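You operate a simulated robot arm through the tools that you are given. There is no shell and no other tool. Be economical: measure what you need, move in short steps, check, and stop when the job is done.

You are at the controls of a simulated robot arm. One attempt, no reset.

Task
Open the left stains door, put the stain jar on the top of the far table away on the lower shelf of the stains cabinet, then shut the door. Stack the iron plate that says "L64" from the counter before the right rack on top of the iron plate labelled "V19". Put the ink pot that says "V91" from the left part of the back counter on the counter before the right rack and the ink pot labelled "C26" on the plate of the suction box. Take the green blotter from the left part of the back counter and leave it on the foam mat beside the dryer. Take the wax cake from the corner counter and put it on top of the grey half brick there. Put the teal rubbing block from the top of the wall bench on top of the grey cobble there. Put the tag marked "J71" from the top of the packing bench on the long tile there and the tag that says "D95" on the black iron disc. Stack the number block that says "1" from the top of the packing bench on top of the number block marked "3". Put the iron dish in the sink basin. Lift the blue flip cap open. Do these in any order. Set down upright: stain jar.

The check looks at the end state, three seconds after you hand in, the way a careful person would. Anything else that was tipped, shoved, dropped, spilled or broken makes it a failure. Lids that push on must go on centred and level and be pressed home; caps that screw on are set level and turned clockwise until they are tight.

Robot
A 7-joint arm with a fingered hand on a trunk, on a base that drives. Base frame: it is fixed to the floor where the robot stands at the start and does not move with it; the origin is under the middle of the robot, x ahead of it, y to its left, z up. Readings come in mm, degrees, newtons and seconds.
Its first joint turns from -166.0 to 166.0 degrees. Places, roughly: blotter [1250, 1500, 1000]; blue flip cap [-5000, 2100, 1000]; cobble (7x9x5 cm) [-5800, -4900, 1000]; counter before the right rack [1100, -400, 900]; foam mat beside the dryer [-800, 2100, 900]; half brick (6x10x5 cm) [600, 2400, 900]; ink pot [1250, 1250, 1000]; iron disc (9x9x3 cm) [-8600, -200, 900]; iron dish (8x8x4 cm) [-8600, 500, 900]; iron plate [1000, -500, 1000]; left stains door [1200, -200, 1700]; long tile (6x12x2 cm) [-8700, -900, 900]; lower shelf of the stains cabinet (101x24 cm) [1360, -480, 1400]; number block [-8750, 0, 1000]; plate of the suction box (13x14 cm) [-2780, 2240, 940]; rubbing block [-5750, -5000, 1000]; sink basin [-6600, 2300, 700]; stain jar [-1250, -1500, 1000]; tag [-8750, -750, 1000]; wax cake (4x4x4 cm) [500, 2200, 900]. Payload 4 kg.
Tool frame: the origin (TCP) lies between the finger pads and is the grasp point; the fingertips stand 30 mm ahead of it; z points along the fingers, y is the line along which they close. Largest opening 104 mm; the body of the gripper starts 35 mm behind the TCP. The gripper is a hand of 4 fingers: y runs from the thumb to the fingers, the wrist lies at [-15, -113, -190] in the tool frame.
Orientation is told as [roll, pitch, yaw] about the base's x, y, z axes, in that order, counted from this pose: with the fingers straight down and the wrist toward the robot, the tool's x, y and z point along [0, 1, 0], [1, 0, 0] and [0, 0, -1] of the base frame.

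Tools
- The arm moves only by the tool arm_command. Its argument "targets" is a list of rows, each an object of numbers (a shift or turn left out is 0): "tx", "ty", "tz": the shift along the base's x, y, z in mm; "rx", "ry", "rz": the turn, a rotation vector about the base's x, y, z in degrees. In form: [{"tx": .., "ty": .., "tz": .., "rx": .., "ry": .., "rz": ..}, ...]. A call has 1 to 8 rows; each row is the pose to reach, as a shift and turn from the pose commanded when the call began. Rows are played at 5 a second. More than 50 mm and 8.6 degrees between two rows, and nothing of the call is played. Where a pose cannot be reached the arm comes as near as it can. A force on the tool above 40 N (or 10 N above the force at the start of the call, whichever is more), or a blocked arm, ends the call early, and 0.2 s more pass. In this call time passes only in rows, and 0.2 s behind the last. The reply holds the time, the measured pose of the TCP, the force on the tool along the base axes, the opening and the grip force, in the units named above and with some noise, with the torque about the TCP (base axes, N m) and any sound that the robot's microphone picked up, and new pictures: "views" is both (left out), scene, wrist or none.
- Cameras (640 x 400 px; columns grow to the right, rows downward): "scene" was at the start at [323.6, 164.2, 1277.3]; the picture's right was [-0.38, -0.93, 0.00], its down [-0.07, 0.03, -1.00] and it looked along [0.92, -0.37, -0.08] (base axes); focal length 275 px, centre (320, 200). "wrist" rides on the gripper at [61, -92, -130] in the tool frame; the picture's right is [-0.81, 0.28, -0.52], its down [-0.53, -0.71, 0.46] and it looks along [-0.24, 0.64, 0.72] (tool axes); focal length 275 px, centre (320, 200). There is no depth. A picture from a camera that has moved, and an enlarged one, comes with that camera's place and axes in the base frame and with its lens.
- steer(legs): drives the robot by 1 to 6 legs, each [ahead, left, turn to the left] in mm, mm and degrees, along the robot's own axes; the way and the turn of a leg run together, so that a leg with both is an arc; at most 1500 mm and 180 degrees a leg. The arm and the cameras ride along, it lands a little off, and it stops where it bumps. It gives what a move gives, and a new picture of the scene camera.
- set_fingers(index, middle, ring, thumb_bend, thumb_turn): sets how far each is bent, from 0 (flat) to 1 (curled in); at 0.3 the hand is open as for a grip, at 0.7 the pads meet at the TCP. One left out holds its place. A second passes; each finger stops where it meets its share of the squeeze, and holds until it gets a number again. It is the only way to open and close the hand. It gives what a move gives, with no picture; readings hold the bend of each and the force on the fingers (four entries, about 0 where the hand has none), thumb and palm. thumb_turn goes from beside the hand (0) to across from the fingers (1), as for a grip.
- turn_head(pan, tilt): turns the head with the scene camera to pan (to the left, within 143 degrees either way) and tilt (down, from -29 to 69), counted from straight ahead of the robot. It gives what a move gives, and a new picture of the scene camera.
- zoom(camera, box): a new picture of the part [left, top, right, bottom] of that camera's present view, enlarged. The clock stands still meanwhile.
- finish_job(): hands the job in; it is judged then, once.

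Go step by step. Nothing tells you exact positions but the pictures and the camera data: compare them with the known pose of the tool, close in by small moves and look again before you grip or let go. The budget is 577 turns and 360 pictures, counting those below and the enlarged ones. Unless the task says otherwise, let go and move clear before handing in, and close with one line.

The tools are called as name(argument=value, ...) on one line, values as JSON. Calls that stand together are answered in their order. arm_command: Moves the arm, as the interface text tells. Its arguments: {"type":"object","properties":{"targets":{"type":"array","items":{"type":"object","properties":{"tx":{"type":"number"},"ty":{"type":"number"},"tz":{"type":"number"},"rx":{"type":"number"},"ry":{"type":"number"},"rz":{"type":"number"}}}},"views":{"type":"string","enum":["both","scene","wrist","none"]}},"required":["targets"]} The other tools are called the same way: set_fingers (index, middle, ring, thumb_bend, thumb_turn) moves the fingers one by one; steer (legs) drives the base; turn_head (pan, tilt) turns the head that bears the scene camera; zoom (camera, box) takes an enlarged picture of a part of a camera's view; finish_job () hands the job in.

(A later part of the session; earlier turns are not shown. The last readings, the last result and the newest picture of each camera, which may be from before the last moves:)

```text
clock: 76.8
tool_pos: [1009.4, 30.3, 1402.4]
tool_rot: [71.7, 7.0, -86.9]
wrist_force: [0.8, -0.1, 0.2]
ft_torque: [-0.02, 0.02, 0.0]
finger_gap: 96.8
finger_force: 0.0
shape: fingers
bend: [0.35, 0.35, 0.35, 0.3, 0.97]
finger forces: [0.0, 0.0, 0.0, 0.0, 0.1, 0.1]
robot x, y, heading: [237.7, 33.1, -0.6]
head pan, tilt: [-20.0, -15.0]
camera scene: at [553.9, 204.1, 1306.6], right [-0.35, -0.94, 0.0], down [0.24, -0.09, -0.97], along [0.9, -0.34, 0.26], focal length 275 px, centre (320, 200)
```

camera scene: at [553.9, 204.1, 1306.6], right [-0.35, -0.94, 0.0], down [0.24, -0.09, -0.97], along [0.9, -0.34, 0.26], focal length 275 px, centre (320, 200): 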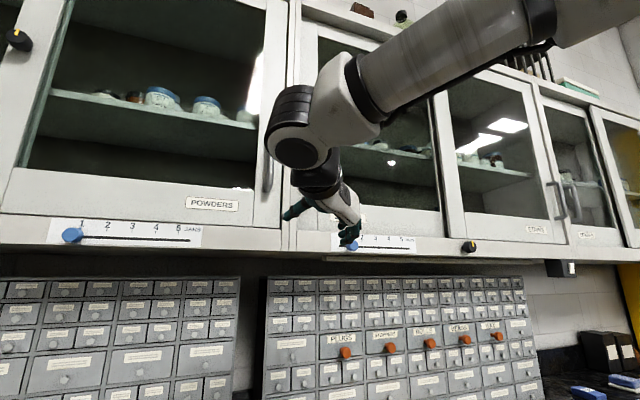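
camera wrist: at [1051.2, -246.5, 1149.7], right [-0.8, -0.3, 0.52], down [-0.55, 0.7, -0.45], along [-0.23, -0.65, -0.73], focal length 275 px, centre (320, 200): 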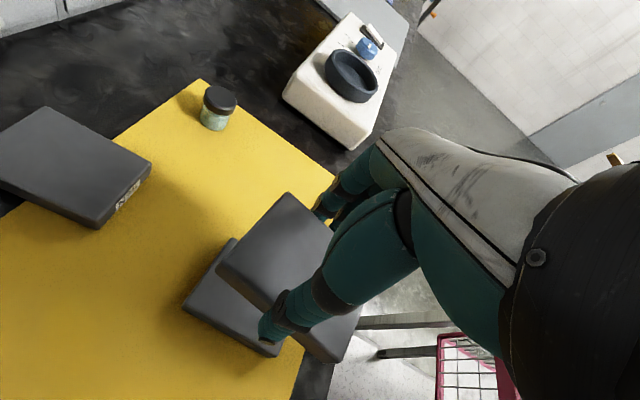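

arm_command(targets=[{"tx": -30, "ty": -30}, {"tx": -60, "ty": -70}], views="both")

```text
clock: 77.4
tool_pos: [953.0, -39.2, 1402.9]
tool_rot: [71.7, 7.0, -86.8]
wrist_force: [0.0, 0.5, 0.1]
ft_torque: [-0.03, -0.03, 0.02]
finger_gap: 96.7
finger_force: 0.2
shape: fingers
bend: [0.35, 0.35, 0.35, 0.3, 0.97]
finger forces: [0.0, 0.1, 0.0, 0.0, 0.0, 0.0]
robot x, y, heading: [236.1, 37.3, -0.7]
head pan, tilt: [-20.0, -15.0]
camera scene: at [554.2, 204.4, 1306.5], right [-0.35, -0.94, 0.0], down [0.24, -0.09, -0.97], along [0.9, -0.34, 0.26], focal length 275 px, centre (320, 200)
camera wrist: at [842.8, 35.0, 1512.2], right [-0.73, -0.24, -0.64], down [0.22, 0.8, -0.56], along [0.64, -0.55, -0.53], focal length 275 px, centre (320, 200)
```

scene: 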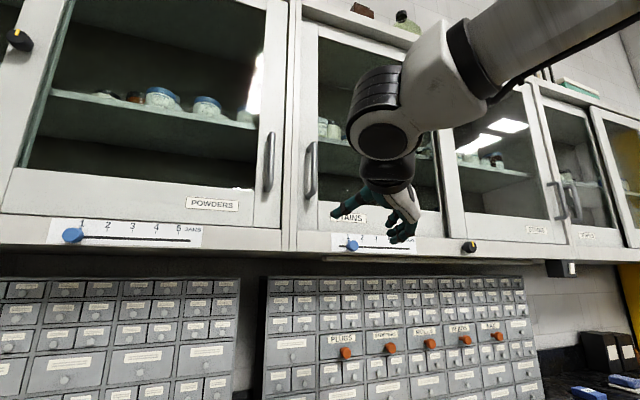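
wrist: 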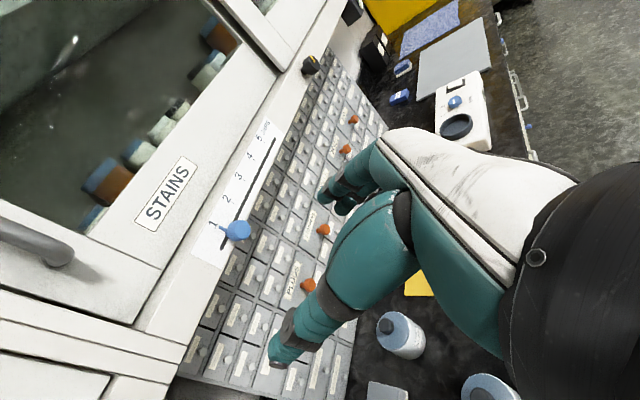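

zoom(camera="scene", box=[260, 110, 380, 230])

```text
3.33 times, centred on (320, 170) of scene
camera zoom: at [554.2, 204.4, 1306.5], right [-0.35, -0.94, 0.0], down [0.24, -0.09, -0.97], along [0.9, -0.34, 0.26], focal length 915 px, centre (320, 300)
```

zoom: 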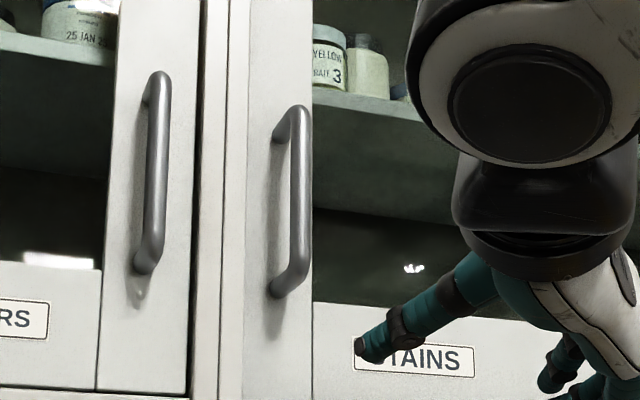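

The stains handle bar is at about (1148, 2), z 1476–1632. I'll narrow the hand and move up in front of it.

set_fingers(index=0.48, middle=0.48, ring=0.48, thumb_bend=0.46)

arm_command(targets=[{"tz": 40, "ty": 15}, {"tz": 80, "ty": 30, "tx": 10}, {"tz": 120, "ty": 40, "tx": 20}, {"tz": 145, "ty": 43, "tx": 50}], views="both")

```text
clock: 78.4
tool_pos: [953.1, -39.8, 1403.2]
tool_rot: [71.8, 7.0, -86.9]
wrist_force: [-0.3, -0.4, -0.4]
ft_torque: [0.02, 0.0, -0.02]
finger_gap: 60.4
finger_force: 0.0
shape: fingers
bend: [0.48, 0.48, 0.48, 0.46, 0.97]
finger forces: [0.0, 0.0, 0.0, 0.0, 0.1, 0.0]
robot x, y, heading: [236.3, 39.7, -0.7]
head pan, tilt: [-20.0, -15.0]
```

```text
clock: 79.4
tool_pos: [999.0, 3.3, 1549.8]
tool_rot: [71.8, 7.1, -86.9]
wrist_force: [-0.2, 0.7, 0.2]
ft_torque: [0.01, 0.04, -0.01]
finger_gap: 60.6
finger_force: 0.0
shape: fingers
bend: [0.48, 0.48, 0.48, 0.46, 0.97]
finger forces: [0.1, 0.0, 0.0, 0.0, 0.0, 0.1]
robot x, y, heading: [237.7, 41.0, -0.7]
head pan, tilt: [-20.0, -15.0]
camera scene: at [553.6, 204.1, 1306.7], right [-0.35, -0.94, 0.0], down [0.24, -0.09, -0.97], along [0.9, -0.34, 0.26], focal length 275 px, centre (320, 200)
camera wrist: at [889.2, 77.2, 1659.5], right [-0.73, -0.24, -0.64], down [0.22, 0.8, -0.56], along [0.64, -0.55, -0.53], focal length 275 px, centre (320, 200)
```

scene: 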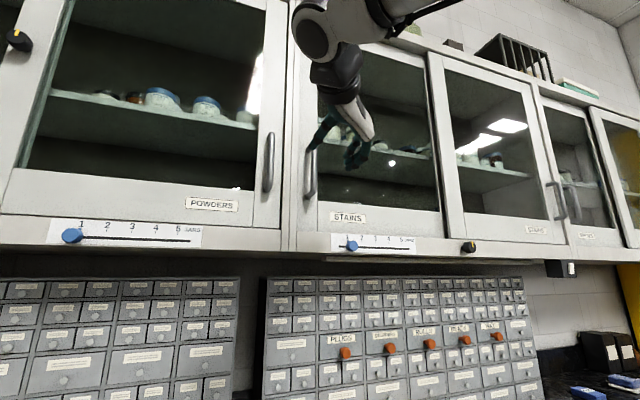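
wrist: 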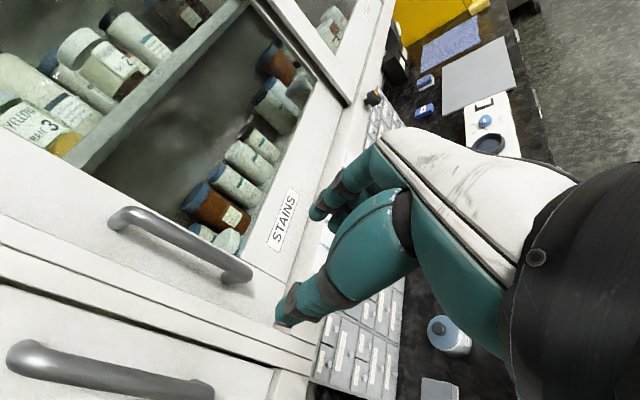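

Triangulated handle: bar at about (1175, -8), z 1504–1636. I'll drive ahead 80 mm, then align just before it.

steer(legs=[[80, 0, 0]])

arm_command(targets=[{"tx": 20, "ty": -11, "tz": 10}, {"tx": 40, "ty": -11, "tz": 15}], views="wrist")

```text
clock: 80.4
tool_pos: [1078.5, 2.4, 1549.2]
tool_rot: [71.8, 7.1, -86.9]
wrist_force: [-0.6, 0.7, 0.4]
ft_torque: [-0.01, 0.03, -0.01]
finger_gap: 60.2
finger_force: 0.1
shape: fingers
bend: [0.48, 0.48, 0.48, 0.46, 0.97]
finger forces: [0.0, 0.0, 0.0, 0.0, 0.0, 0.0]
robot x, y, heading: [320.6, 37.8, -0.4]
head pan, tilt: [-20.0, -15.0]
camera scene: at [633.8, 203.2, 1306.6], right [-0.35, -0.94, 0.0], down [0.24, -0.09, -0.97], along [0.9, -0.34, 0.26], focal length 275 px, centre (320, 200)
```

scene: 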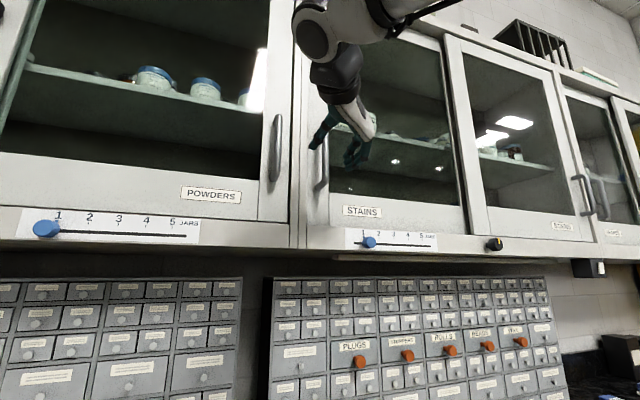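

```text
clock: 81.0
tool_pos: [1118.7, -9.0, 1564.7]
tool_rot: [71.9, 7.0, -86.8]
wrist_force: [0.4, -0.3, -0.1]
ft_torque: [0.02, 0.03, 0.01]
finger_gap: 60.5
finger_force: 0.0
shape: fingers
bend: [0.48, 0.48, 0.48, 0.46, 0.97]
finger forces: [0.0, 0.0, 0.1, 0.0, 0.1, 0.0]
robot x, y, heading: [319.7, 35.0, -0.7]
head pan, tilt: [-20.0, -15.0]
camera wrist: at [1009.6, 66.2, 1673.6], right [-0.73, -0.24, -0.64], down [0.22, 0.8, -0.56], along [0.64, -0.55, -0.53], focal length 275 px, centre (320, 200)
```

wrist: 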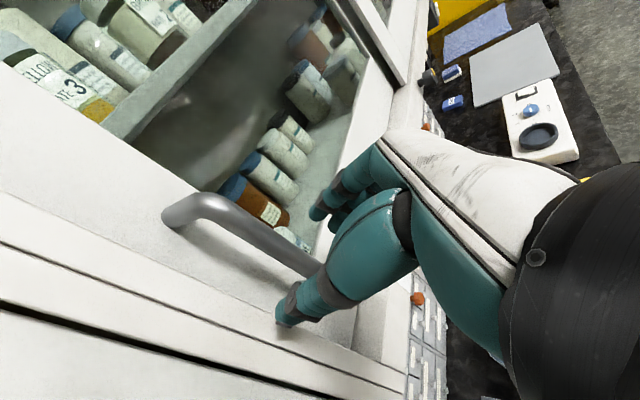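

arm_command(targets=[{"tx": 20}, {"tx": 40}, {"tx": 48}], views="wrist")

```text
clock: 81.7
tool_pos: [1149.4, -11.1, 1571.3]
tool_rot: [72.6, 7.0, -87.3]
wrist_force: [-22.9, -4.7, 3.4]
ft_torque: [0.12, 0.11, 1.1]
finger_gap: 64.4
finger_force: 12.1
shape: fingers
bend: [0.48, 0.48, 0.48, 0.43, 1.0]
finger forces: [0.0, 0.0, 0.0, 0.0, 23.0, 0.1]
robot x, y, heading: [318.3, 34.2, -0.7]
head pan, tilt: [-20.0, -15.0]
stopped in row 3: the force on the tool passed its limit at 50 N (the readings are from after the stop); the commanded pose is now the measured one
camera wrist: at [1038.7, 63.7, 1680.5], right [-0.73, -0.23, -0.65], down [0.24, 0.8, -0.55], along [0.65, -0.55, -0.52], focal length 275 px, centre (320, 200)
```

wrist: 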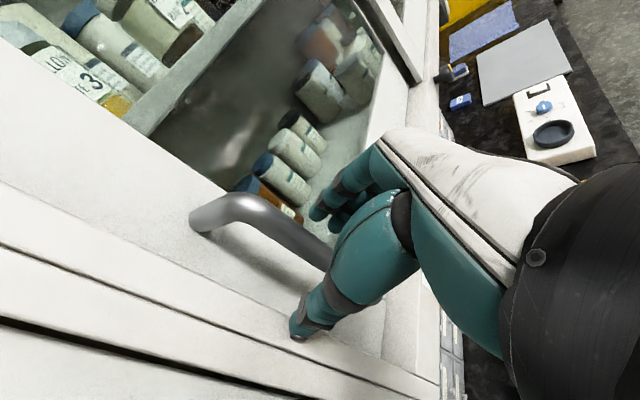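

Thumb tip reached the door face. I'll back off a few mm and close on the bar.

arm_command(targets=[{"tx": -7, "tz": -4}], views="none")

set_fingers(index=0.72, middle=0.72, ring=0.72, thumb_bend=0.62)

arm_command(targets=[{"tx": -5}], views="wrist")

```text
clock: 82.1
tool_pos: [1144.3, -10.4, 1564.9]
tool_rot: [72.3, 7.0, -87.1]
wrist_force: [-3.7, 0.6, 0.3]
ft_torque: [-0.03, 0.04, 0.18]
finger_gap: 63.2
finger_force: 1.4
shape: fingers
bend: [0.48, 0.48, 0.48, 0.44, 0.98]
finger forces: [0.1, 0.0, 0.1, 0.0, 3.3, 0.2]
robot x, y, heading: [318.0, 34.3, -0.7]
head pan, tilt: [-20.0, -15.0]
```

```text
clock: 83.1
tool_pos: [1145.7, -13.2, 1564.5]
tool_rot: [72.3, 7.1, -87.1]
wrist_force: [6.0, -10.9, -2.0]
ft_torque: [-0.25, -0.02, -0.13]
finger_gap: 9.9
finger_force: 5.5
shape: fingers
bend: [0.72, 0.71, 0.71, 0.61, 0.98]
finger forces: [2.3, 4.3, 4.5, 0.0, 0.2, 0.0]
robot x, y, heading: [320.3, 36.4, -0.7]
head pan, tilt: [-20.0, -15.0]
```

```text
clock: 83.5
tool_pos: [1142.1, -10.7, 1564.5]
tool_rot: [72.3, 7.0, -87.3]
wrist_force: [7.9, -10.9, 1.3]
ft_torque: [-0.26, -0.08, -0.22]
finger_gap: 11.9
finger_force: 6.2
shape: fingers
bend: [0.71, 0.67, 0.71, 0.62, 0.98]
finger forces: [3.8, 4.6, 3.8, 0.0, 0.2, 0.0]
robot x, y, heading: [317.7, 32.3, -0.6]
head pan, tilt: [-20.0, -15.0]
camera wrist: at [1031.5, 63.3, 1673.4], right [-0.73, -0.23, -0.64], down [0.23, 0.8, -0.55], along [0.64, -0.55, -0.53], focal length 275 px, centre (320, 200)
```

wrist: 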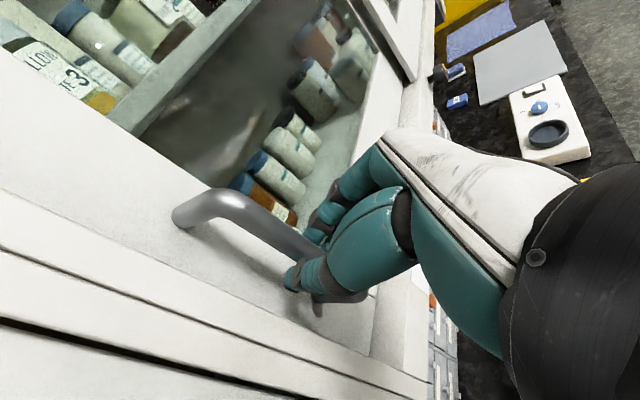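

set_fingers(index=0.8, middle=0.8, ring=0.8, thumb_bend=0.75)

arm_command(targets=[{"tx": -15}, {"tx": -30}, {"tx": -50}, {"tx": -70}], views="both")

```text
clock: 84.5
tool_pos: [1142.5, -11.0, 1564.8]
tool_rot: [72.3, 7.0, -87.1]
wrist_force: [8.5, -10.0, -3.8]
ft_torque: [-0.25, 0.02, -0.17]
finger_gap: 9.2
finger_force: 15.8
shape: fingers
bend: [0.74, 0.65, 0.8, 0.66, 0.97]
finger forces: [9.8, 11.4, 0.0, 0.1, 10.8, 0.1]
robot x, y, heading: [317.1, 36.2, -0.6]
head pan, tilt: [-20.0, -15.0]
```

```text
clock: 85.5
tool_pos: [1073.4, -10.3, 1564.5]
tool_rot: [72.3, 6.9, -87.1]
wrist_force: [0.7, -0.6, -0.2]
ft_torque: [-0.02, -0.04, 0.01]
finger_gap: 0.1
finger_force: 0.0
shape: fingers
bend: [0.75, 0.75, 0.8, 0.72, 0.97]
finger forces: [0.0, 0.2, 0.0, 0.0, 0.0, 0.0]
robot x, y, heading: [316.0, 34.1, -0.6]
head pan, tilt: [-20.0, -15.0]
camera scene: at [633.7, 203.0, 1306.6], right [-0.35, -0.94, 0.0], down [0.24, -0.09, -0.97], along [0.9, -0.34, 0.26], focal length 275 px, centre (320, 200)
camera wrist: at [962.0, 64.6, 1673.7], right [-0.73, -0.24, -0.64], down [0.23, 0.8, -0.55], along [0.64, -0.55, -0.53], focal length 275 px, centre (320, 200)
```

scene: 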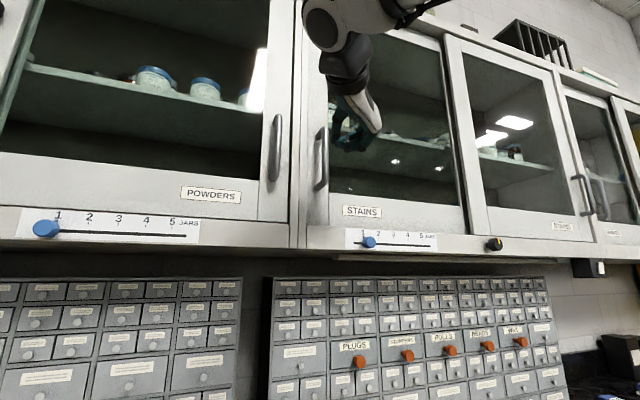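
wrist: 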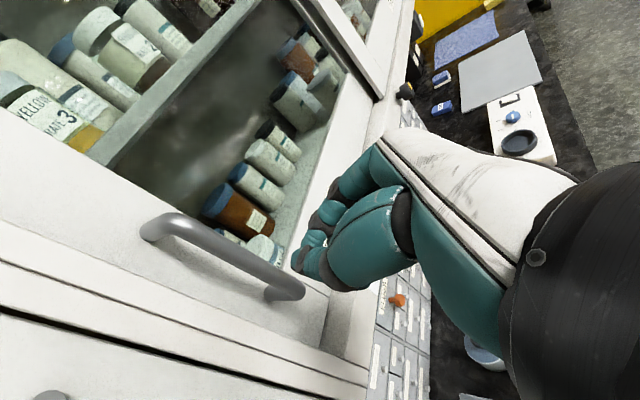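

The grip slipped off the bar. I'll re-approach with the hand more closed so it can go deeper, then close harder around the bar.

set_fingers(index=0.54, middle=0.54, ring=0.54, thumb_bend=0.54)

arm_command(targets=[{"tx": 30}, {"tx": 60}, {"tx": 72}, {"tx": 78}, {"tx": 84}], views="wrist")

```text
clock: 86.5
tool_pos: [1072.4, -10.6, 1565.3]
tool_rot: [72.2, 7.0, -87.1]
wrist_force: [0.1, 0.6, -0.6]
ft_torque: [-0.01, 0.01, 0.02]
finger_gap: 41.3
finger_force: 0.1
shape: fingers
bend: [0.54, 0.54, 0.54, 0.54, 0.97]
finger forces: [0.0, 0.0, 0.0, 0.0, 0.1, 0.0]
robot x, y, heading: [318.0, 37.8, -0.6]
head pan, tilt: [-20.0, -15.0]
```

```text
clock: 87.7
tool_pos: [1153.6, -11.7, 1565.0]
tool_rot: [72.4, 7.0, -87.1]
wrist_force: [-0.4, -0.7, 0.3]
ft_torque: [-0.02, -0.02, 0.01]
finger_gap: 41.2
finger_force: 0.1
shape: fingers
bend: [0.54, 0.54, 0.54, 0.54, 0.97]
finger forces: [0.0, 0.0, 0.0, 0.0, 0.0, 0.0]
robot x, y, heading: [318.6, 36.1, -0.4]
head pan, tilt: [-20.0, -15.0]
camera wrist: at [1044.1, 63.9, 1674.5], right [-0.73, -0.23, -0.64], down [0.23, 0.8, -0.55], along [0.65, -0.55, -0.53], focal length 275 px, centre (320, 200)
```

wrist: 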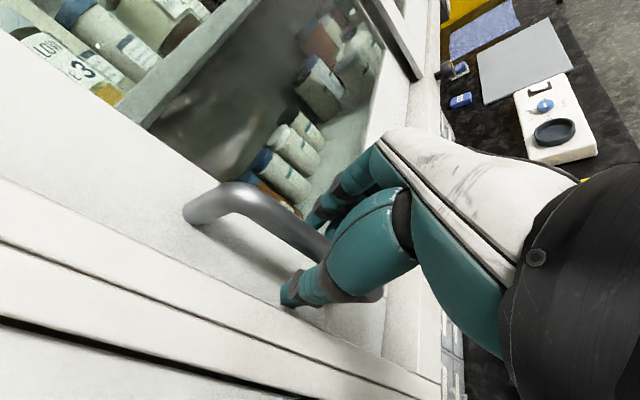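

arm_command(targets=[{"tx": 5}, {"tx": 10}, {"tx": 14}], views="none")

```text
clock: 88.5
tool_pos: [1169.2, -9.9, 1566.3]
tool_rot: [72.3, 7.1, -87.1]
wrist_force: [-0.4, -0.1, -0.6]
ft_torque: [0.02, 0.01, 0.02]
finger_gap: 41.1
finger_force: 0.0
shape: fingers
bend: [0.54, 0.54, 0.54, 0.54, 0.97]
finger forces: [0.0, 0.1, 0.0, 0.0, 0.0, 0.1]
robot x, y, heading: [318.2, 38.5, -0.5]
head pan, tilt: [-20.0, -15.0]
```

set_fingers(index=0.85, middle=0.85, ring=0.85, thumb_bend=0.85)

arm_command(targets=[{"tx": -10}, {"tx": -20}, {"tx": -35, "ty": -1}, {"tx": -50, "ty": -3}], views="wrist")

```text
clock: 89.5
tool_pos: [1171.8, -11.4, 1562.8]
tool_rot: [72.1, 7.0, -87.1]
wrist_force: [29.5, 1.4, 0.1]
ft_torque: [-0.32, -0.5, -0.14]
finger_gap: 0.0
finger_force: 19.4
shape: fingers
bend: [0.77, 0.8, 0.75, 0.75, 0.97]
finger forces: [0.1, 15.3, 15.6, 0.0, 8.4, 0.0]
robot x, y, heading: [316.2, 32.4, -0.7]
head pan, tilt: [-20.0, -15.0]
```

```text
clock: 89.8
tool_pos: [1171.5, -11.0, 1564.2]
tool_rot: [72.3, 6.9, -87.0]
wrist_force: [31.2, 1.5, 5.1]
ft_torque: [-0.27, -0.52, -0.2]
finger_gap: 0.0
finger_force: 19.5
shape: fingers
bend: [0.77, 0.79, 0.75, 0.75, 0.96]
finger forces: [0.0, 15.6, 16.0, 0.1, 7.9, 0.0]
robot x, y, heading: [315.6, 31.8, -0.4]
head pan, tilt: [-20.0, -15.0]
stopped in row 1: the force on the tool passed its limit at 51 N (the readings are from after the stop); the commanded pose is now the measured one
camera wrist: at [1060.8, 64.3, 1672.1], right [-0.73, -0.24, -0.64], down [0.23, 0.8, -0.56], along [0.65, -0.55, -0.53], focal length 275 px, centre (320, 200)
```

wrist: 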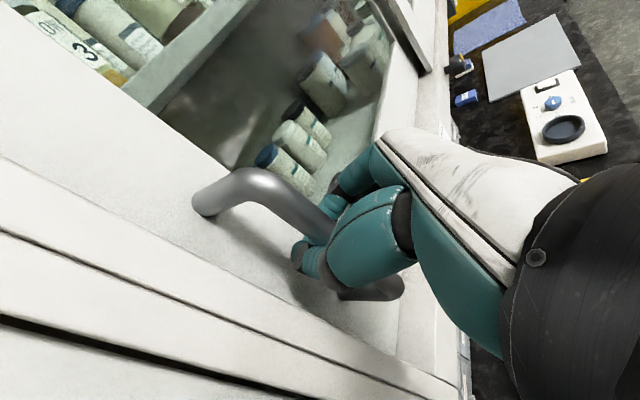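

The hand is hooked round the bar; the door holds at about 50 N. I'll try pulling again in smaller steps before suspecting a latch.

arm_command(targets=[{"tx": -3}, {"tx": -6}, {"tx": -9}, {"tx": -12}, {"tx": -16}], views="none")

zoom(camera="scene", box=[290, 190, 520, 270])

```text
clock: 90.1
tool_pos: [1171.8, -10.4, 1562.6]
tool_rot: [72.4, 6.8, -86.8]
wrist_force: [29.7, 0.8, 6.9]
ft_torque: [-0.31, -0.5, -0.13]
finger_gap: 0.1
finger_force: 18.9
shape: fingers
bend: [0.78, 0.8, 0.75, 0.75, 0.96]
finger forces: [0.1, 15.0, 15.6, 0.0, 7.6, 0.0]
robot x, y, heading: [318.5, 27.8, -0.5]
head pan, tilt: [-20.0, -15.0]
stopped in row 1: the force on the tool passed its limit at 47 N (the readings are from after the stop); the commanded pose is now the measured one
```

```text
2.78 times, centred on (405, 230) of scene
camera zoom: at [636.2, 203.1, 1306.2], right [-0.35, -0.94, 0.0], down [0.24, -0.09, -0.97], along [0.9, -0.34, 0.26], focal length 764 px, centre (84, 116)
```

zoom: 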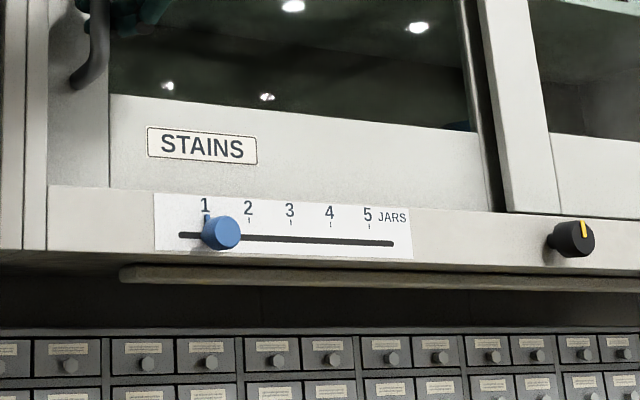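

The doors have handles on their outer edges and overlap in the middle: they are sliding doors. I'll loosen the squeeze and slide the door to the right (-y).

set_fingers(index=0.68, middle=0.68, ring=0.68, thumb_bend=0.68)

arm_command(targets=[{"ty": -10}, {"ty": -25}, {"ty": -45}, {"ty": -65}], views="both")

```text
clock: 91.1
tool_pos: [1168.0, -10.6, 1564.6]
tool_rot: [72.4, 7.0, -86.9]
wrist_force: [-0.7, 0.6, 1.0]
ft_torque: [-0.01, 0.04, 0.01]
finger_gap: 6.7
finger_force: 0.6
shape: fingers
bend: [0.68, 0.68, 0.68, 0.67, 0.97]
finger forces: [0.0, 0.0, 0.0, 0.0, 0.9, 0.1]
robot x, y, heading: [315.8, 36.6, -0.7]
head pan, tilt: [-20.0, -15.0]
```

```text
clock: 92.1
tool_pos: [1167.8, -75.5, 1564.4]
tool_rot: [72.4, 6.9, -86.9]
wrist_force: [0.1, 1.4, -0.5]
ft_torque: [0.01, 0.0, -0.01]
finger_gap: 6.7
finger_force: 0.1
shape: fingers
bend: [0.68, 0.68, 0.68, 0.67, 0.98]
finger forces: [0.0, 0.0, 0.0, 0.0, 0.7, 0.0]
robot x, y, heading: [319.9, 33.1, -0.6]
head pan, tilt: [-20.0, -15.0]
camera scene: at [634.3, 203.1, 1306.6], right [-0.35, -0.94, 0.0], down [0.24, -0.09, -0.97], along [0.9, -0.34, 0.26], focal length 275 px, centre (320, 200)
camera wrist: at [1057.1, -1.3, 1673.4], right [-0.73, -0.24, -0.65], down [0.23, 0.8, -0.56], along [0.65, -0.55, -0.53], focal length 275 px, centre (320, 200)
```

scene: 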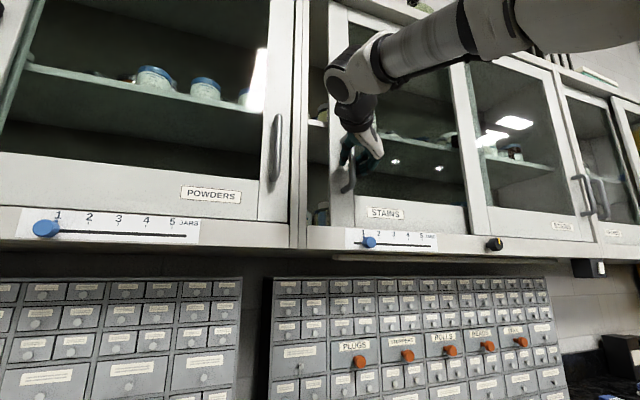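
wrist: 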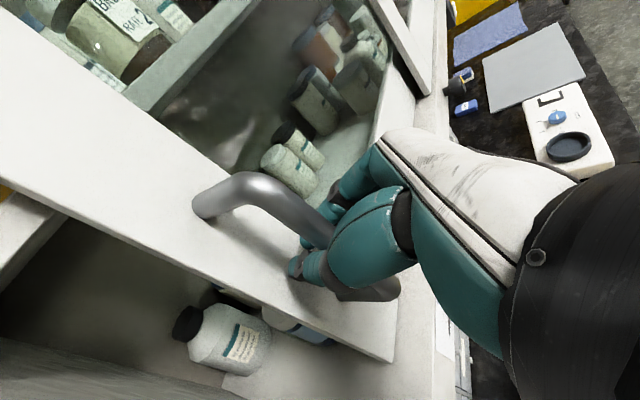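

It slides. I'll carry on to the right.

arm_command(targets=[{"ty": -40}, {"ty": -80}, {"ty": -120}, {"ty": -160}, {"ty": -200}, {"ty": -240}, {"ty": -280}, {"ty": -315}], views="both")

```text
clock: 93.9
tool_pos: [1168.2, -391.1, 1563.0]
tool_rot: [72.4, 6.9, -87.1]
wrist_force: [1.2, 0.4, -0.9]
ft_torque: [0.03, 0.0, -0.02]
finger_gap: 6.1
finger_force: 0.0
shape: fingers
bend: [0.68, 0.68, 0.68, 0.68, 0.97]
finger forces: [0.0, 0.0, 0.0, 0.0, 0.0, 0.0]
robot x, y, heading: [318.3, 34.7, -0.6]
head pan, tilt: [-20.0, -15.0]
camera scene: at [634.2, 203.2, 1306.6], right [-0.35, -0.94, 0.0], down [0.24, -0.09, -0.97], along [0.9, -0.34, 0.26], focal length 275 px, centre (320, 200)
camera wrist: at [1057.3, -316.4, 1672.9], right [-0.73, -0.24, -0.64], down [0.23, 0.8, -0.56], along [0.65, -0.55, -0.53], focal length 275 px, centre (320, 200)
```

scene: 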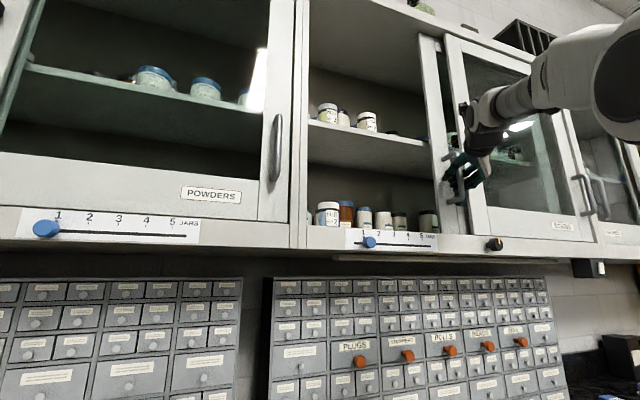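
wrist: 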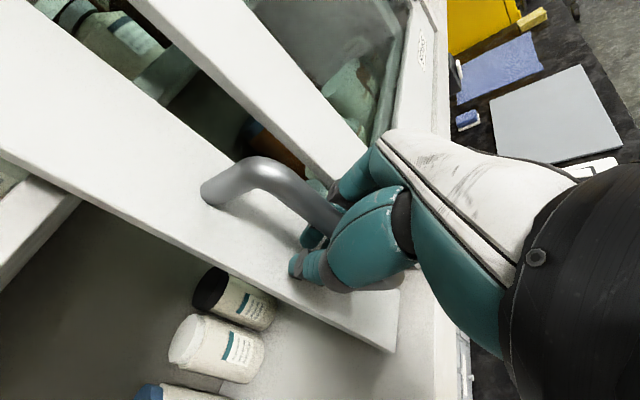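

Door is open ~380 mm. I'll check the lower shelf contents.

zoom(camera="scene", box=[290, 80, 480, 260])

set_fingers(index=0.45, middle=0.45, ring=0.45, thumb_bend=0.45)

arm_command(targets=[{"tx": -40}, {"tx": -80}, {"tx": -120}, {"tx": -140}], views="wrist")

```text
2.22 times, centred on (385, 170) of scene
camera zoom: at [634.2, 203.2, 1306.6], right [-0.35, -0.94, 0.0], down [0.24, -0.09, -0.97], along [0.9, -0.34, 0.26], focal length 610 px, centre (176, 267)
```

zoom: 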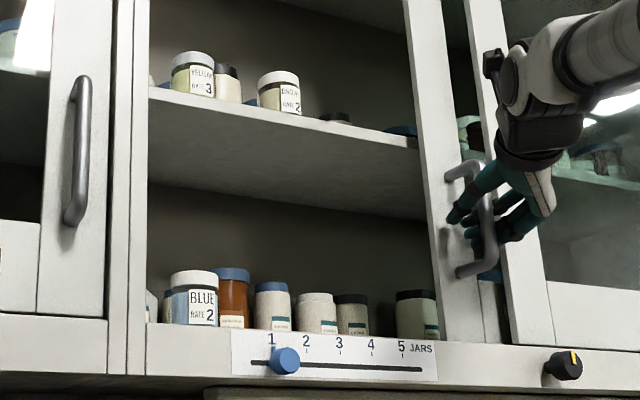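

```text
clock: 94.9
tool_pos: [1167.6, -390.8, 1564.5]
tool_rot: [72.4, 6.9, -86.9]
wrist_force: [0.6, -0.3, -0.2]
ft_torque: [0.0, -0.02, 0.01]
finger_gap: 64.5
finger_force: 0.0
shape: fingers
bend: [0.45, 0.45, 0.45, 0.45, 0.97]
finger forces: [0.0, 0.0, 0.0, 0.1, 0.0, 0.1]
robot x, y, heading: [317.9, 36.8, -0.7]
head pan, tilt: [-20.0, -15.0]
```

```text
clock: 95.9
tool_pos: [1029.4, -391.0, 1562.4]
tool_rot: [72.4, 6.8, -86.9]
wrist_force: [-0.1, 0.0, 0.0]
ft_torque: [0.0, 0.0, -0.02]
finger_gap: 64.8
finger_force: 0.1
shape: fingers
bend: [0.45, 0.45, 0.45, 0.45, 0.97]
finger forces: [0.1, 0.1, 0.0, 0.0, 0.0, 0.0]
robot x, y, heading: [316.6, 35.8, -0.7]
head pan, tilt: [-20.0, -15.0]
camera wrist: at [918.7, -315.6, 1672.6], right [-0.73, -0.24, -0.64], down [0.23, 0.8, -0.55], along [0.65, -0.55, -0.53], focal length 275 px, centre (320, 200)
```

wrist: 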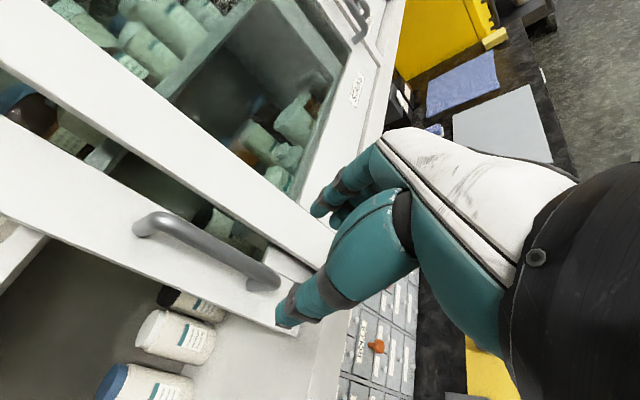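

arm_command(targets=[{"ty": 42, "tx": -10}, {"ty": 84, "tx": -20}, {"ty": 126, "tx": -20}, {"ty": 168, "tx": -20}, {"ty": 210, "tx": -20}, {"ty": 252, "tx": -20}, {"ty": 294, "tx": -20}, {"ty": 336, "tx": -20}], views="wrist")

```text
clock: 97.7
tool_pos: [1004.0, -55.7, 1565.4]
tool_rot: [72.4, 7.0, -87.0]
wrist_force: [0.2, 0.3, -0.1]
ft_torque: [0.04, 0.0, 0.02]
finger_gap: 64.7
finger_force: 0.1
shape: fingers
bend: [0.45, 0.45, 0.45, 0.45, 0.97]
finger forces: [0.1, 0.1, 0.1, 0.0, 0.0, 0.0]
robot x, y, heading: [315.3, 36.5, -0.6]
head pan, tilt: [-20.0, -15.0]
camera wrist: at [894.8, 18.7, 1673.7], right [-0.73, -0.24, -0.64], down [0.23, 0.8, -0.55], along [0.65, -0.55, -0.53], focal length 275 px, centre (320, 200)
```

wrist: 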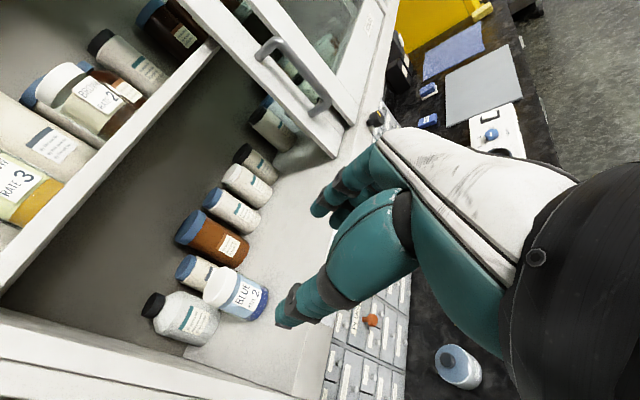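

There's free space on the lower shelf in front of the back row, e.g. (1310, -200). Now I'll lower the hand to point down and look for the far table.

arm_command(targets=[{"tx": -20, "tz": -30, "ry": 8}, {"tx": -40, "tz": -60, "ry": 16}, {"tx": -60, "tz": -90, "ry": 24}, {"tx": -80, "tz": -120, "ry": 32}, {"tx": -100, "tz": -150, "ry": 40}, {"tx": -120, "tz": -180, "ry": 48}, {"tx": -140, "tz": -210, "ry": 56}, {"tx": -150, "tz": -240, "ry": 64}], views="none")

turn_head(pan=-120, tilt=12)

```text
clock: 99.5
tool_pos: [855.9, -54.3, 1323.2]
tool_rot: [7.9, 5.6, -94.9]
wrist_force: [-1.1, 0.4, 0.2]
ft_torque: [0.02, 0.0, 0.01]
finger_gap: 64.8
finger_force: 0.1
shape: fingers
bend: [0.45, 0.45, 0.45, 0.45, 0.97]
finger forces: [0.1, 0.1, 0.0, 0.1, 0.0, 0.0]
robot x, y, heading: [317.9, 38.6, -0.6]
head pan, tilt: [-20.0, -15.0]
```

```text
clock: 101.3
tool_pos: [857.0, -54.6, 1322.9]
tool_rot: [8.1, 5.8, -94.9]
wrist_force: [-1.1, 0.3, -0.3]
ft_torque: [-0.01, 0.02, 0.02]
finger_gap: 64.5
finger_force: 0.1
shape: fingers
bend: [0.45, 0.45, 0.45, 0.45, 0.97]
finger forces: [0.1, 0.0, 0.0, 0.0, 0.0, 0.1]
robot x, y, heading: [321.1, 33.9, -0.7]
head pan, tilt: [-120.0, 12.0]
camera scene: at [511.5, 151.2, 1265.0], right [-0.86, 0.51, 0.0], down [0.11, 0.18, -0.98], along [-0.5, -0.84, -0.21], focal length 275 px, centre (320, 200)
```

scene: 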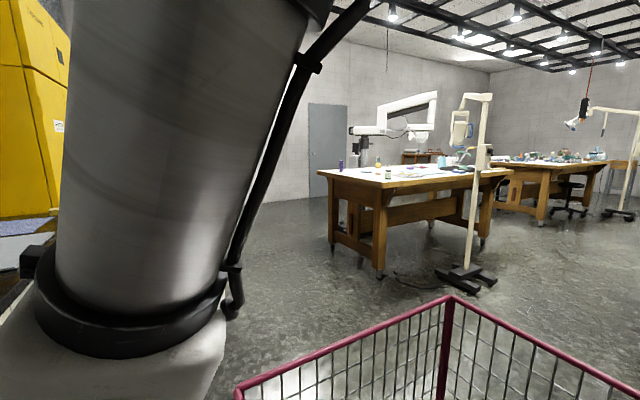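

zoom(camera="scene", box=[310, 120, 520, 220])

```text
3.05 times, centred on (415, 170) of scene
camera zoom: at [511.5, 151.2, 1265.0], right [-0.86, 0.51, 0.0], down [0.11, 0.18, -0.98], along [-0.5, -0.84, -0.21], focal length 837 px, centre (30, 291)
```

zoom: 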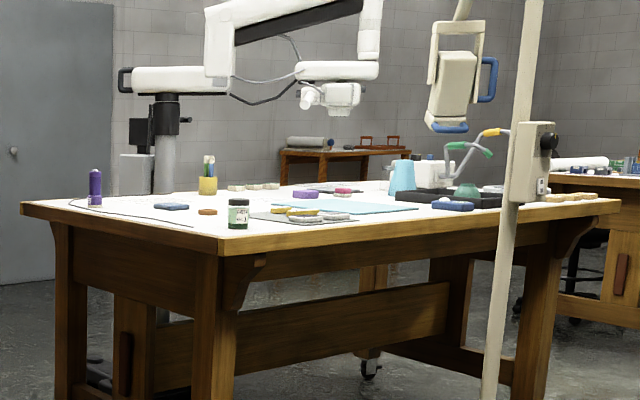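

The stain jar (green label, dark cap) stands near the table's near corner. I'll back off, turn right and drive toward it.

steer(legs=[[-400, 0, 0], [0, 0, -125], [800, 0, 0]])

turn_head(pan=0, tilt=25)

```text
clock: 112.6
tool_pos: [-834.1, -1044.0, 1323.4]
tool_rot: [8.0, 5.9, 144.6]
wrist_force: [-0.3, 1.1, 0.9]
ft_torque: [0.01, -0.02, 0.01]
finger_gap: 64.7
finger_force: 0.0
shape: fingers
bend: [0.45, 0.45, 0.45, 0.45, 0.97]
finger forces: [0.1, 0.1, 0.0, 0.0, 0.0, 0.0]
robot x, y, heading: [-481.6, -623.9, -121.0]
head pan, tilt: [-120.0, 12.0]
camera scene: at [-482.1, -854.8, 1264.9], right [0.88, 0.48, 0.0], down [0.1, -0.18, -0.98], along [-0.47, 0.86, -0.21], focal length 275 px, centre (320, 200)
```

scene: 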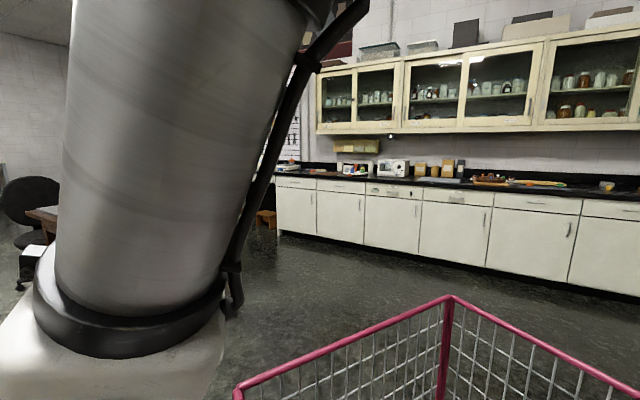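

```text
clock: 114.6
tool_pos: [-834.6, -1043.9, 1322.8]
tool_rot: [8.1, 5.8, 144.7]
wrist_force: [-0.5, 1.3, -0.2]
ft_torque: [-0.02, -0.01, 0.03]
finger_gap: 65.0
finger_force: 0.0
shape: fingers
bend: [0.45, 0.45, 0.45, 0.45, 0.97]
finger forces: [0.0, 0.1, 0.0, 0.0, 0.0, 0.1]
robot x, y, heading: [-482.4, -627.1, -121.1]
head pan, tilt: [0.0, 25.0]
camera scene: at [-484.9, -1015.3, 1243.8], right [-0.86, 0.52, 0.0], down [0.22, 0.36, -0.91], along [-0.47, -0.78, -0.42], focal length 275 px, centre (320, 200)
```

scene: 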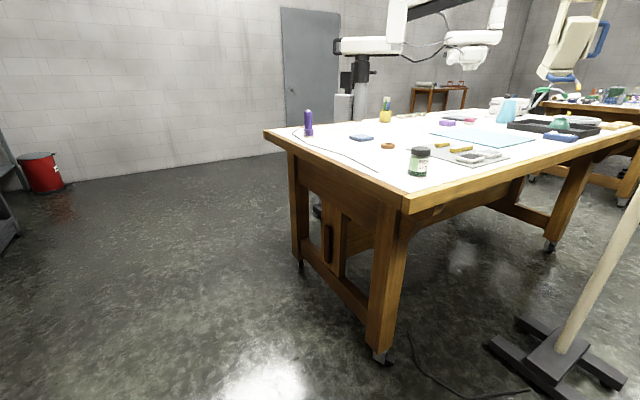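

The table top is at about z≈930, jar near (-1216, -1591). I'll move to stand squarely at that table edge.

steer(legs=[[0, 0, 31], [130, -610, 0]])

turn_head(pan=-20, tilt=35)

```text
clock: 119.5
tool_pos: [-1181.3, -1281.5, 1323.4]
tool_rot: [8.0, 5.8, 174.1]
wrist_force: [-0.4, -0.4, 0.0]
ft_torque: [-0.01, 0.0, -0.03]
finger_gap: 64.8
finger_force: 0.0
shape: fingers
bend: [0.45, 0.45, 0.45, 0.45, 0.97]
finger forces: [0.0, 0.0, 0.0, 0.1, 0.1, 0.0]
robot x, y, heading: [-1081.1, -746.1, -91.3]
head pan, tilt: [0.0, 25.0]
camera scene: at [-892.4, -1084.2, 1243.8], right [-1.0, 0.03, 0.0], down [0.01, 0.42, -0.91], along [-0.03, -0.91, -0.42], focal length 275 px, centre (320, 200)
```

scene: 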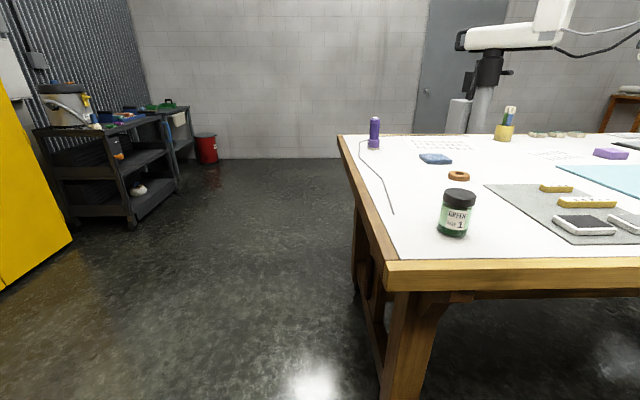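

```text
clock: 120.4
tool_pos: [-1180.6, -1281.6, 1323.4]
tool_rot: [8.1, 5.7, 174.0]
wrist_force: [-0.5, 0.3, 0.4]
ft_torque: [-0.01, -0.01, 0.0]
finger_gap: 64.8
finger_force: 0.1
shape: fingers
bend: [0.45, 0.45, 0.45, 0.45, 0.97]
finger forces: [0.0, 0.0, 0.0, 0.1, 0.0, 0.1]
robot x, y, heading: [-1083.0, -746.6, -91.4]
head pan, tilt: [-20.0, 35.0]
camera scene: at [-922.2, -1074.0, 1228.1], right [-0.93, 0.37, 0.0], down [0.21, 0.53, -0.82], along [-0.3, -0.76, -0.57], focal length 275 px, centre (320, 200)
```

scene: 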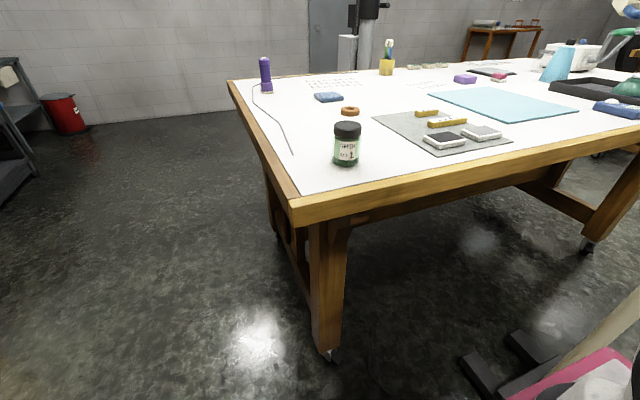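

zoom(camera="scene", box=[300, 80, 420, 200])

```text
3.33 times, centred on (360, 140) of scene
camera zoom: at [-922.2, -1074.0, 1228.1], right [-0.93, 0.37, 0.0], down [0.21, 0.53, -0.82], along [-0.3, -0.76, -0.57], focal length 915 px, centre (187, 400)
```

zoom: 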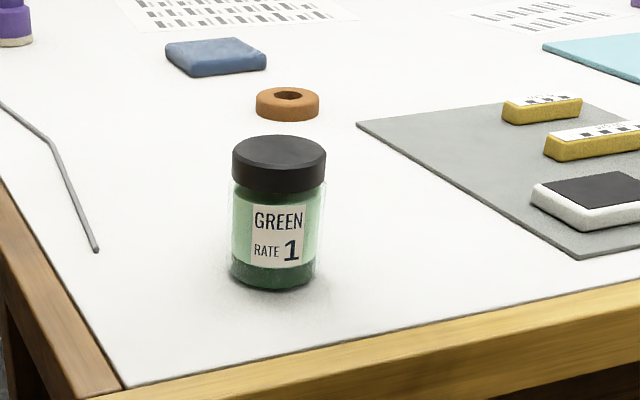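

The jar "GREEN RATE 1" is at about (-1175, -1557), z 950–1035, Ø60. I'll tilt the hand ~55° forward so the same grip will serve to set it on the shelf.

arm_command(targets=[{"ry": 4.8, "rz": 5, "tz": -20}], views="none")

arm_command(targets=[{"rx": -8, "tz": -20}, {"rx": -16, "tz": -40}, {"rx": -24, "tz": -60}, {"rx": -32, "tz": -90}, {"rx": -40, "tz": -120}, {"rx": -47, "tz": -150}], views="none")

set_fingers(index=0.3, middle=0.3, ring=0.3, thumb_bend=0.3)

```text
clock: 120.8
tool_pos: [-1180.5, -1281.7, 1302.7]
tool_rot: [8.3, 1.0, 179.1]
wrist_force: [-1.0, -0.8, 0.2]
ft_torque: [0.04, 0.02, 0.02]
finger_gap: 64.8
finger_force: 0.1
shape: fingers
bend: [0.45, 0.45, 0.45, 0.45, 0.97]
finger forces: [0.1, 0.0, 0.0, 0.0, 0.0, 0.0]
robot x, y, heading: [-1079.5, -742.3, -91.6]
head pan, tilt: [-20.0, 35.0]
```

```text
clock: 122.4
tool_pos: [-1194.5, -1288.8, 1204.4]
tool_rot: [58.5, 7.3, 176.7]
wrist_force: [1.0, -0.3, 0.3]
ft_torque: [0.01, 0.03, -0.03]
finger_gap: 65.0
finger_force: 0.0
shape: fingers
bend: [0.45, 0.45, 0.45, 0.45, 0.98]
finger forces: [0.1, 0.1, 0.0, 0.0, 0.1, 0.0]
out of reach, approached as far as the arm can: row 6
robot x, y, heading: [-1080.0, -746.5, -91.6]
head pan, tilt: [-20.0, 35.0]
stopped in row 6: the arm was blocked; the commanded pose is now the measured one
```

```text
clock: 123.4
tool_pos: [-1193.7, -1288.1, 1205.0]
tool_rot: [58.5, 7.2, 176.7]
wrist_force: [0.6, -0.6, -0.6]
ft_torque: [-0.01, 0.02, -0.02]
finger_gap: 103.0
finger_force: 0.1
shape: fingers
bend: [0.3, 0.3, 0.3, 0.3, 0.98]
finger forces: [0.0, 0.0, 0.0, 0.0, 0.0, 0.0]
robot x, y, heading: [-1081.4, -745.6, -91.6]
head pan, tilt: [-20.0, 35.0]
```

arm_command(targets=[{"ty": -40}, {"ty": -75, "tz": -25, "tx": 5}, {"ty": -110, "tz": -60, "tx": 10}, {"ty": -140, "tz": -95, "tx": 15}, {"ty": -160, "tz": -125, "tx": 15}], views="both")

```text
clock: 124.6
tool_pos: [-1104.5, -1449.2, 1097.2]
tool_rot: [60.1, 12.0, -173.0]
wrist_force: [0.0, -0.3, -0.7]
ft_torque: [0.0, -0.02, 0.01]
finger_gap: 102.8
finger_force: 0.1
shape: fingers
bend: [0.3, 0.3, 0.3, 0.3, 0.98]
finger forces: [0.0, 0.1, 0.1, 0.0, 0.0, 0.1]
robot x, y, heading: [-1082.6, -743.0, -91.6]
head pan, tilt: [-20.0, 35.0]
stopped in row 5: the arm was blocked; the commanded pose is now the measured one
camera scene: at [-813.5, -1016.9, 1211.2], right [-0.31, -0.95, 0.0], down [-0.69, 0.22, -0.69], along [0.66, -0.21, -0.72], focal length 275 px, centre (320, 200)
camera wrist: at [-1051.3, -1357.7, 1232.7], right [-0.28, 0.82, -0.49], down [0.85, -0.03, -0.53], along [-0.45, -0.57, -0.69], focal length 275 px, centre (320, 200)
```

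scene: 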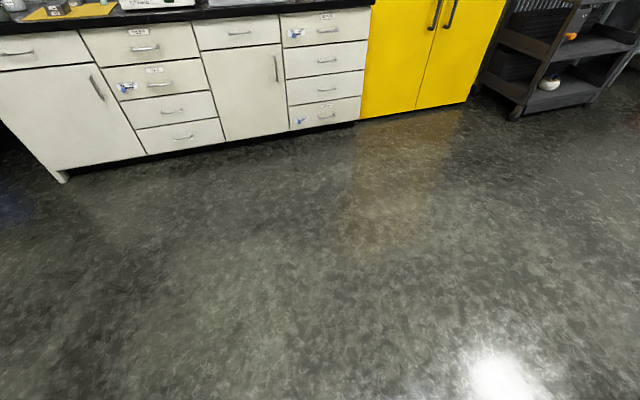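
wrist: 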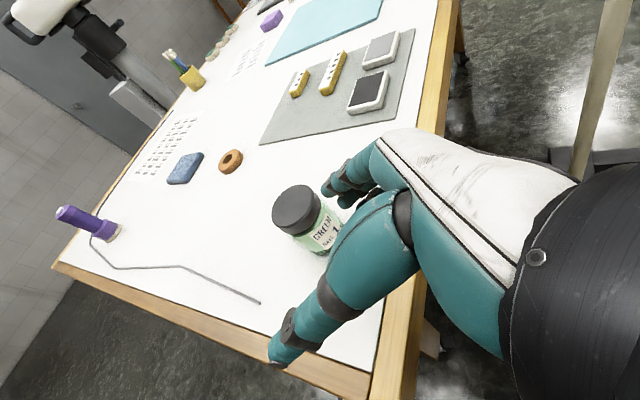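

The elbow collides with the head when the wrist is on the left. I'll back out, level the hand, and turn it so the wrist is on the right instead.

arm_command(targets=[{"tx": -30, "tz": 30}, {"tx": -60, "tz": 60, "ty": 10, "rx": 8}, {"tx": -90, "tz": 90, "ty": 20, "rx": 16}, {"tx": -120, "tz": 120, "ty": 30, "rx": 24}, {"tx": -145, "tz": 150, "ty": 40, "rx": 32}, {"tx": -150, "tz": 170, "ty": 50, "rx": 40}, {"tx": -150, "tz": 180, "ty": 60, "rx": 48}, {"tx": -150, "tz": 190, "ty": 70, "rx": 56}], views="none")

turn_head(pan=-20, tilt=35)

```text
clock: 126.4
tool_pos: [-1256.7, -1376.2, 1282.5]
tool_rot: [2.5, 11.6, 174.6]
wrist_force: [0.7, 0.4, 0.2]
ft_torque: [0.02, 0.0, -0.01]
finger_gap: 103.0
finger_force: 0.1
shape: fingers
bend: [0.3, 0.3, 0.3, 0.3, 0.98]
finger forces: [0.0, 0.1, 0.1, 0.1, 0.1, 0.0]
robot x, y, heading: [-1084.1, -746.5, -91.6]
head pan, tilt: [-20.0, 35.0]
```

```text
clock: 127.0
tool_pos: [-1256.9, -1374.6, 1282.8]
tool_rot: [2.6, 11.5, 174.7]
wrist_force: [0.5, 0.1, 0.5]
ft_torque: [0.01, -0.01, 0.01]
finger_gap: 102.9
finger_force: 0.1
shape: fingers
bend: [0.3, 0.3, 0.3, 0.3, 0.98]
finger forces: [0.0, 0.0, 0.0, 0.0, 0.1, 0.0]
robot x, y, heading: [-1080.5, -744.8, -91.7]
head pan, tilt: [-20.0, 35.0]
camera scene: at [-922.4, -1074.0, 1228.0], right [-0.93, 0.37, 0.0], down [0.21, 0.53, -0.82], along [-0.3, -0.76, -0.57], focal length 275 px, centre (320, 200)
```

scene: 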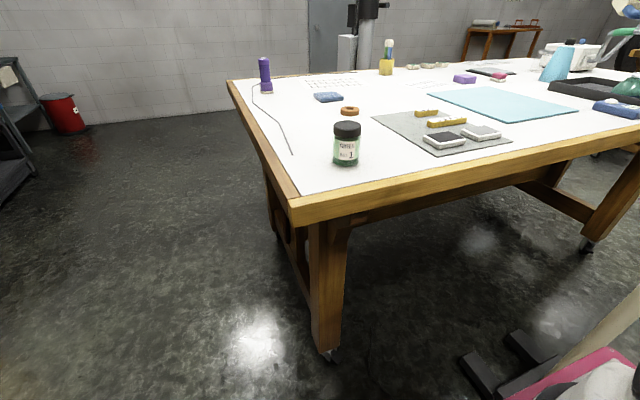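

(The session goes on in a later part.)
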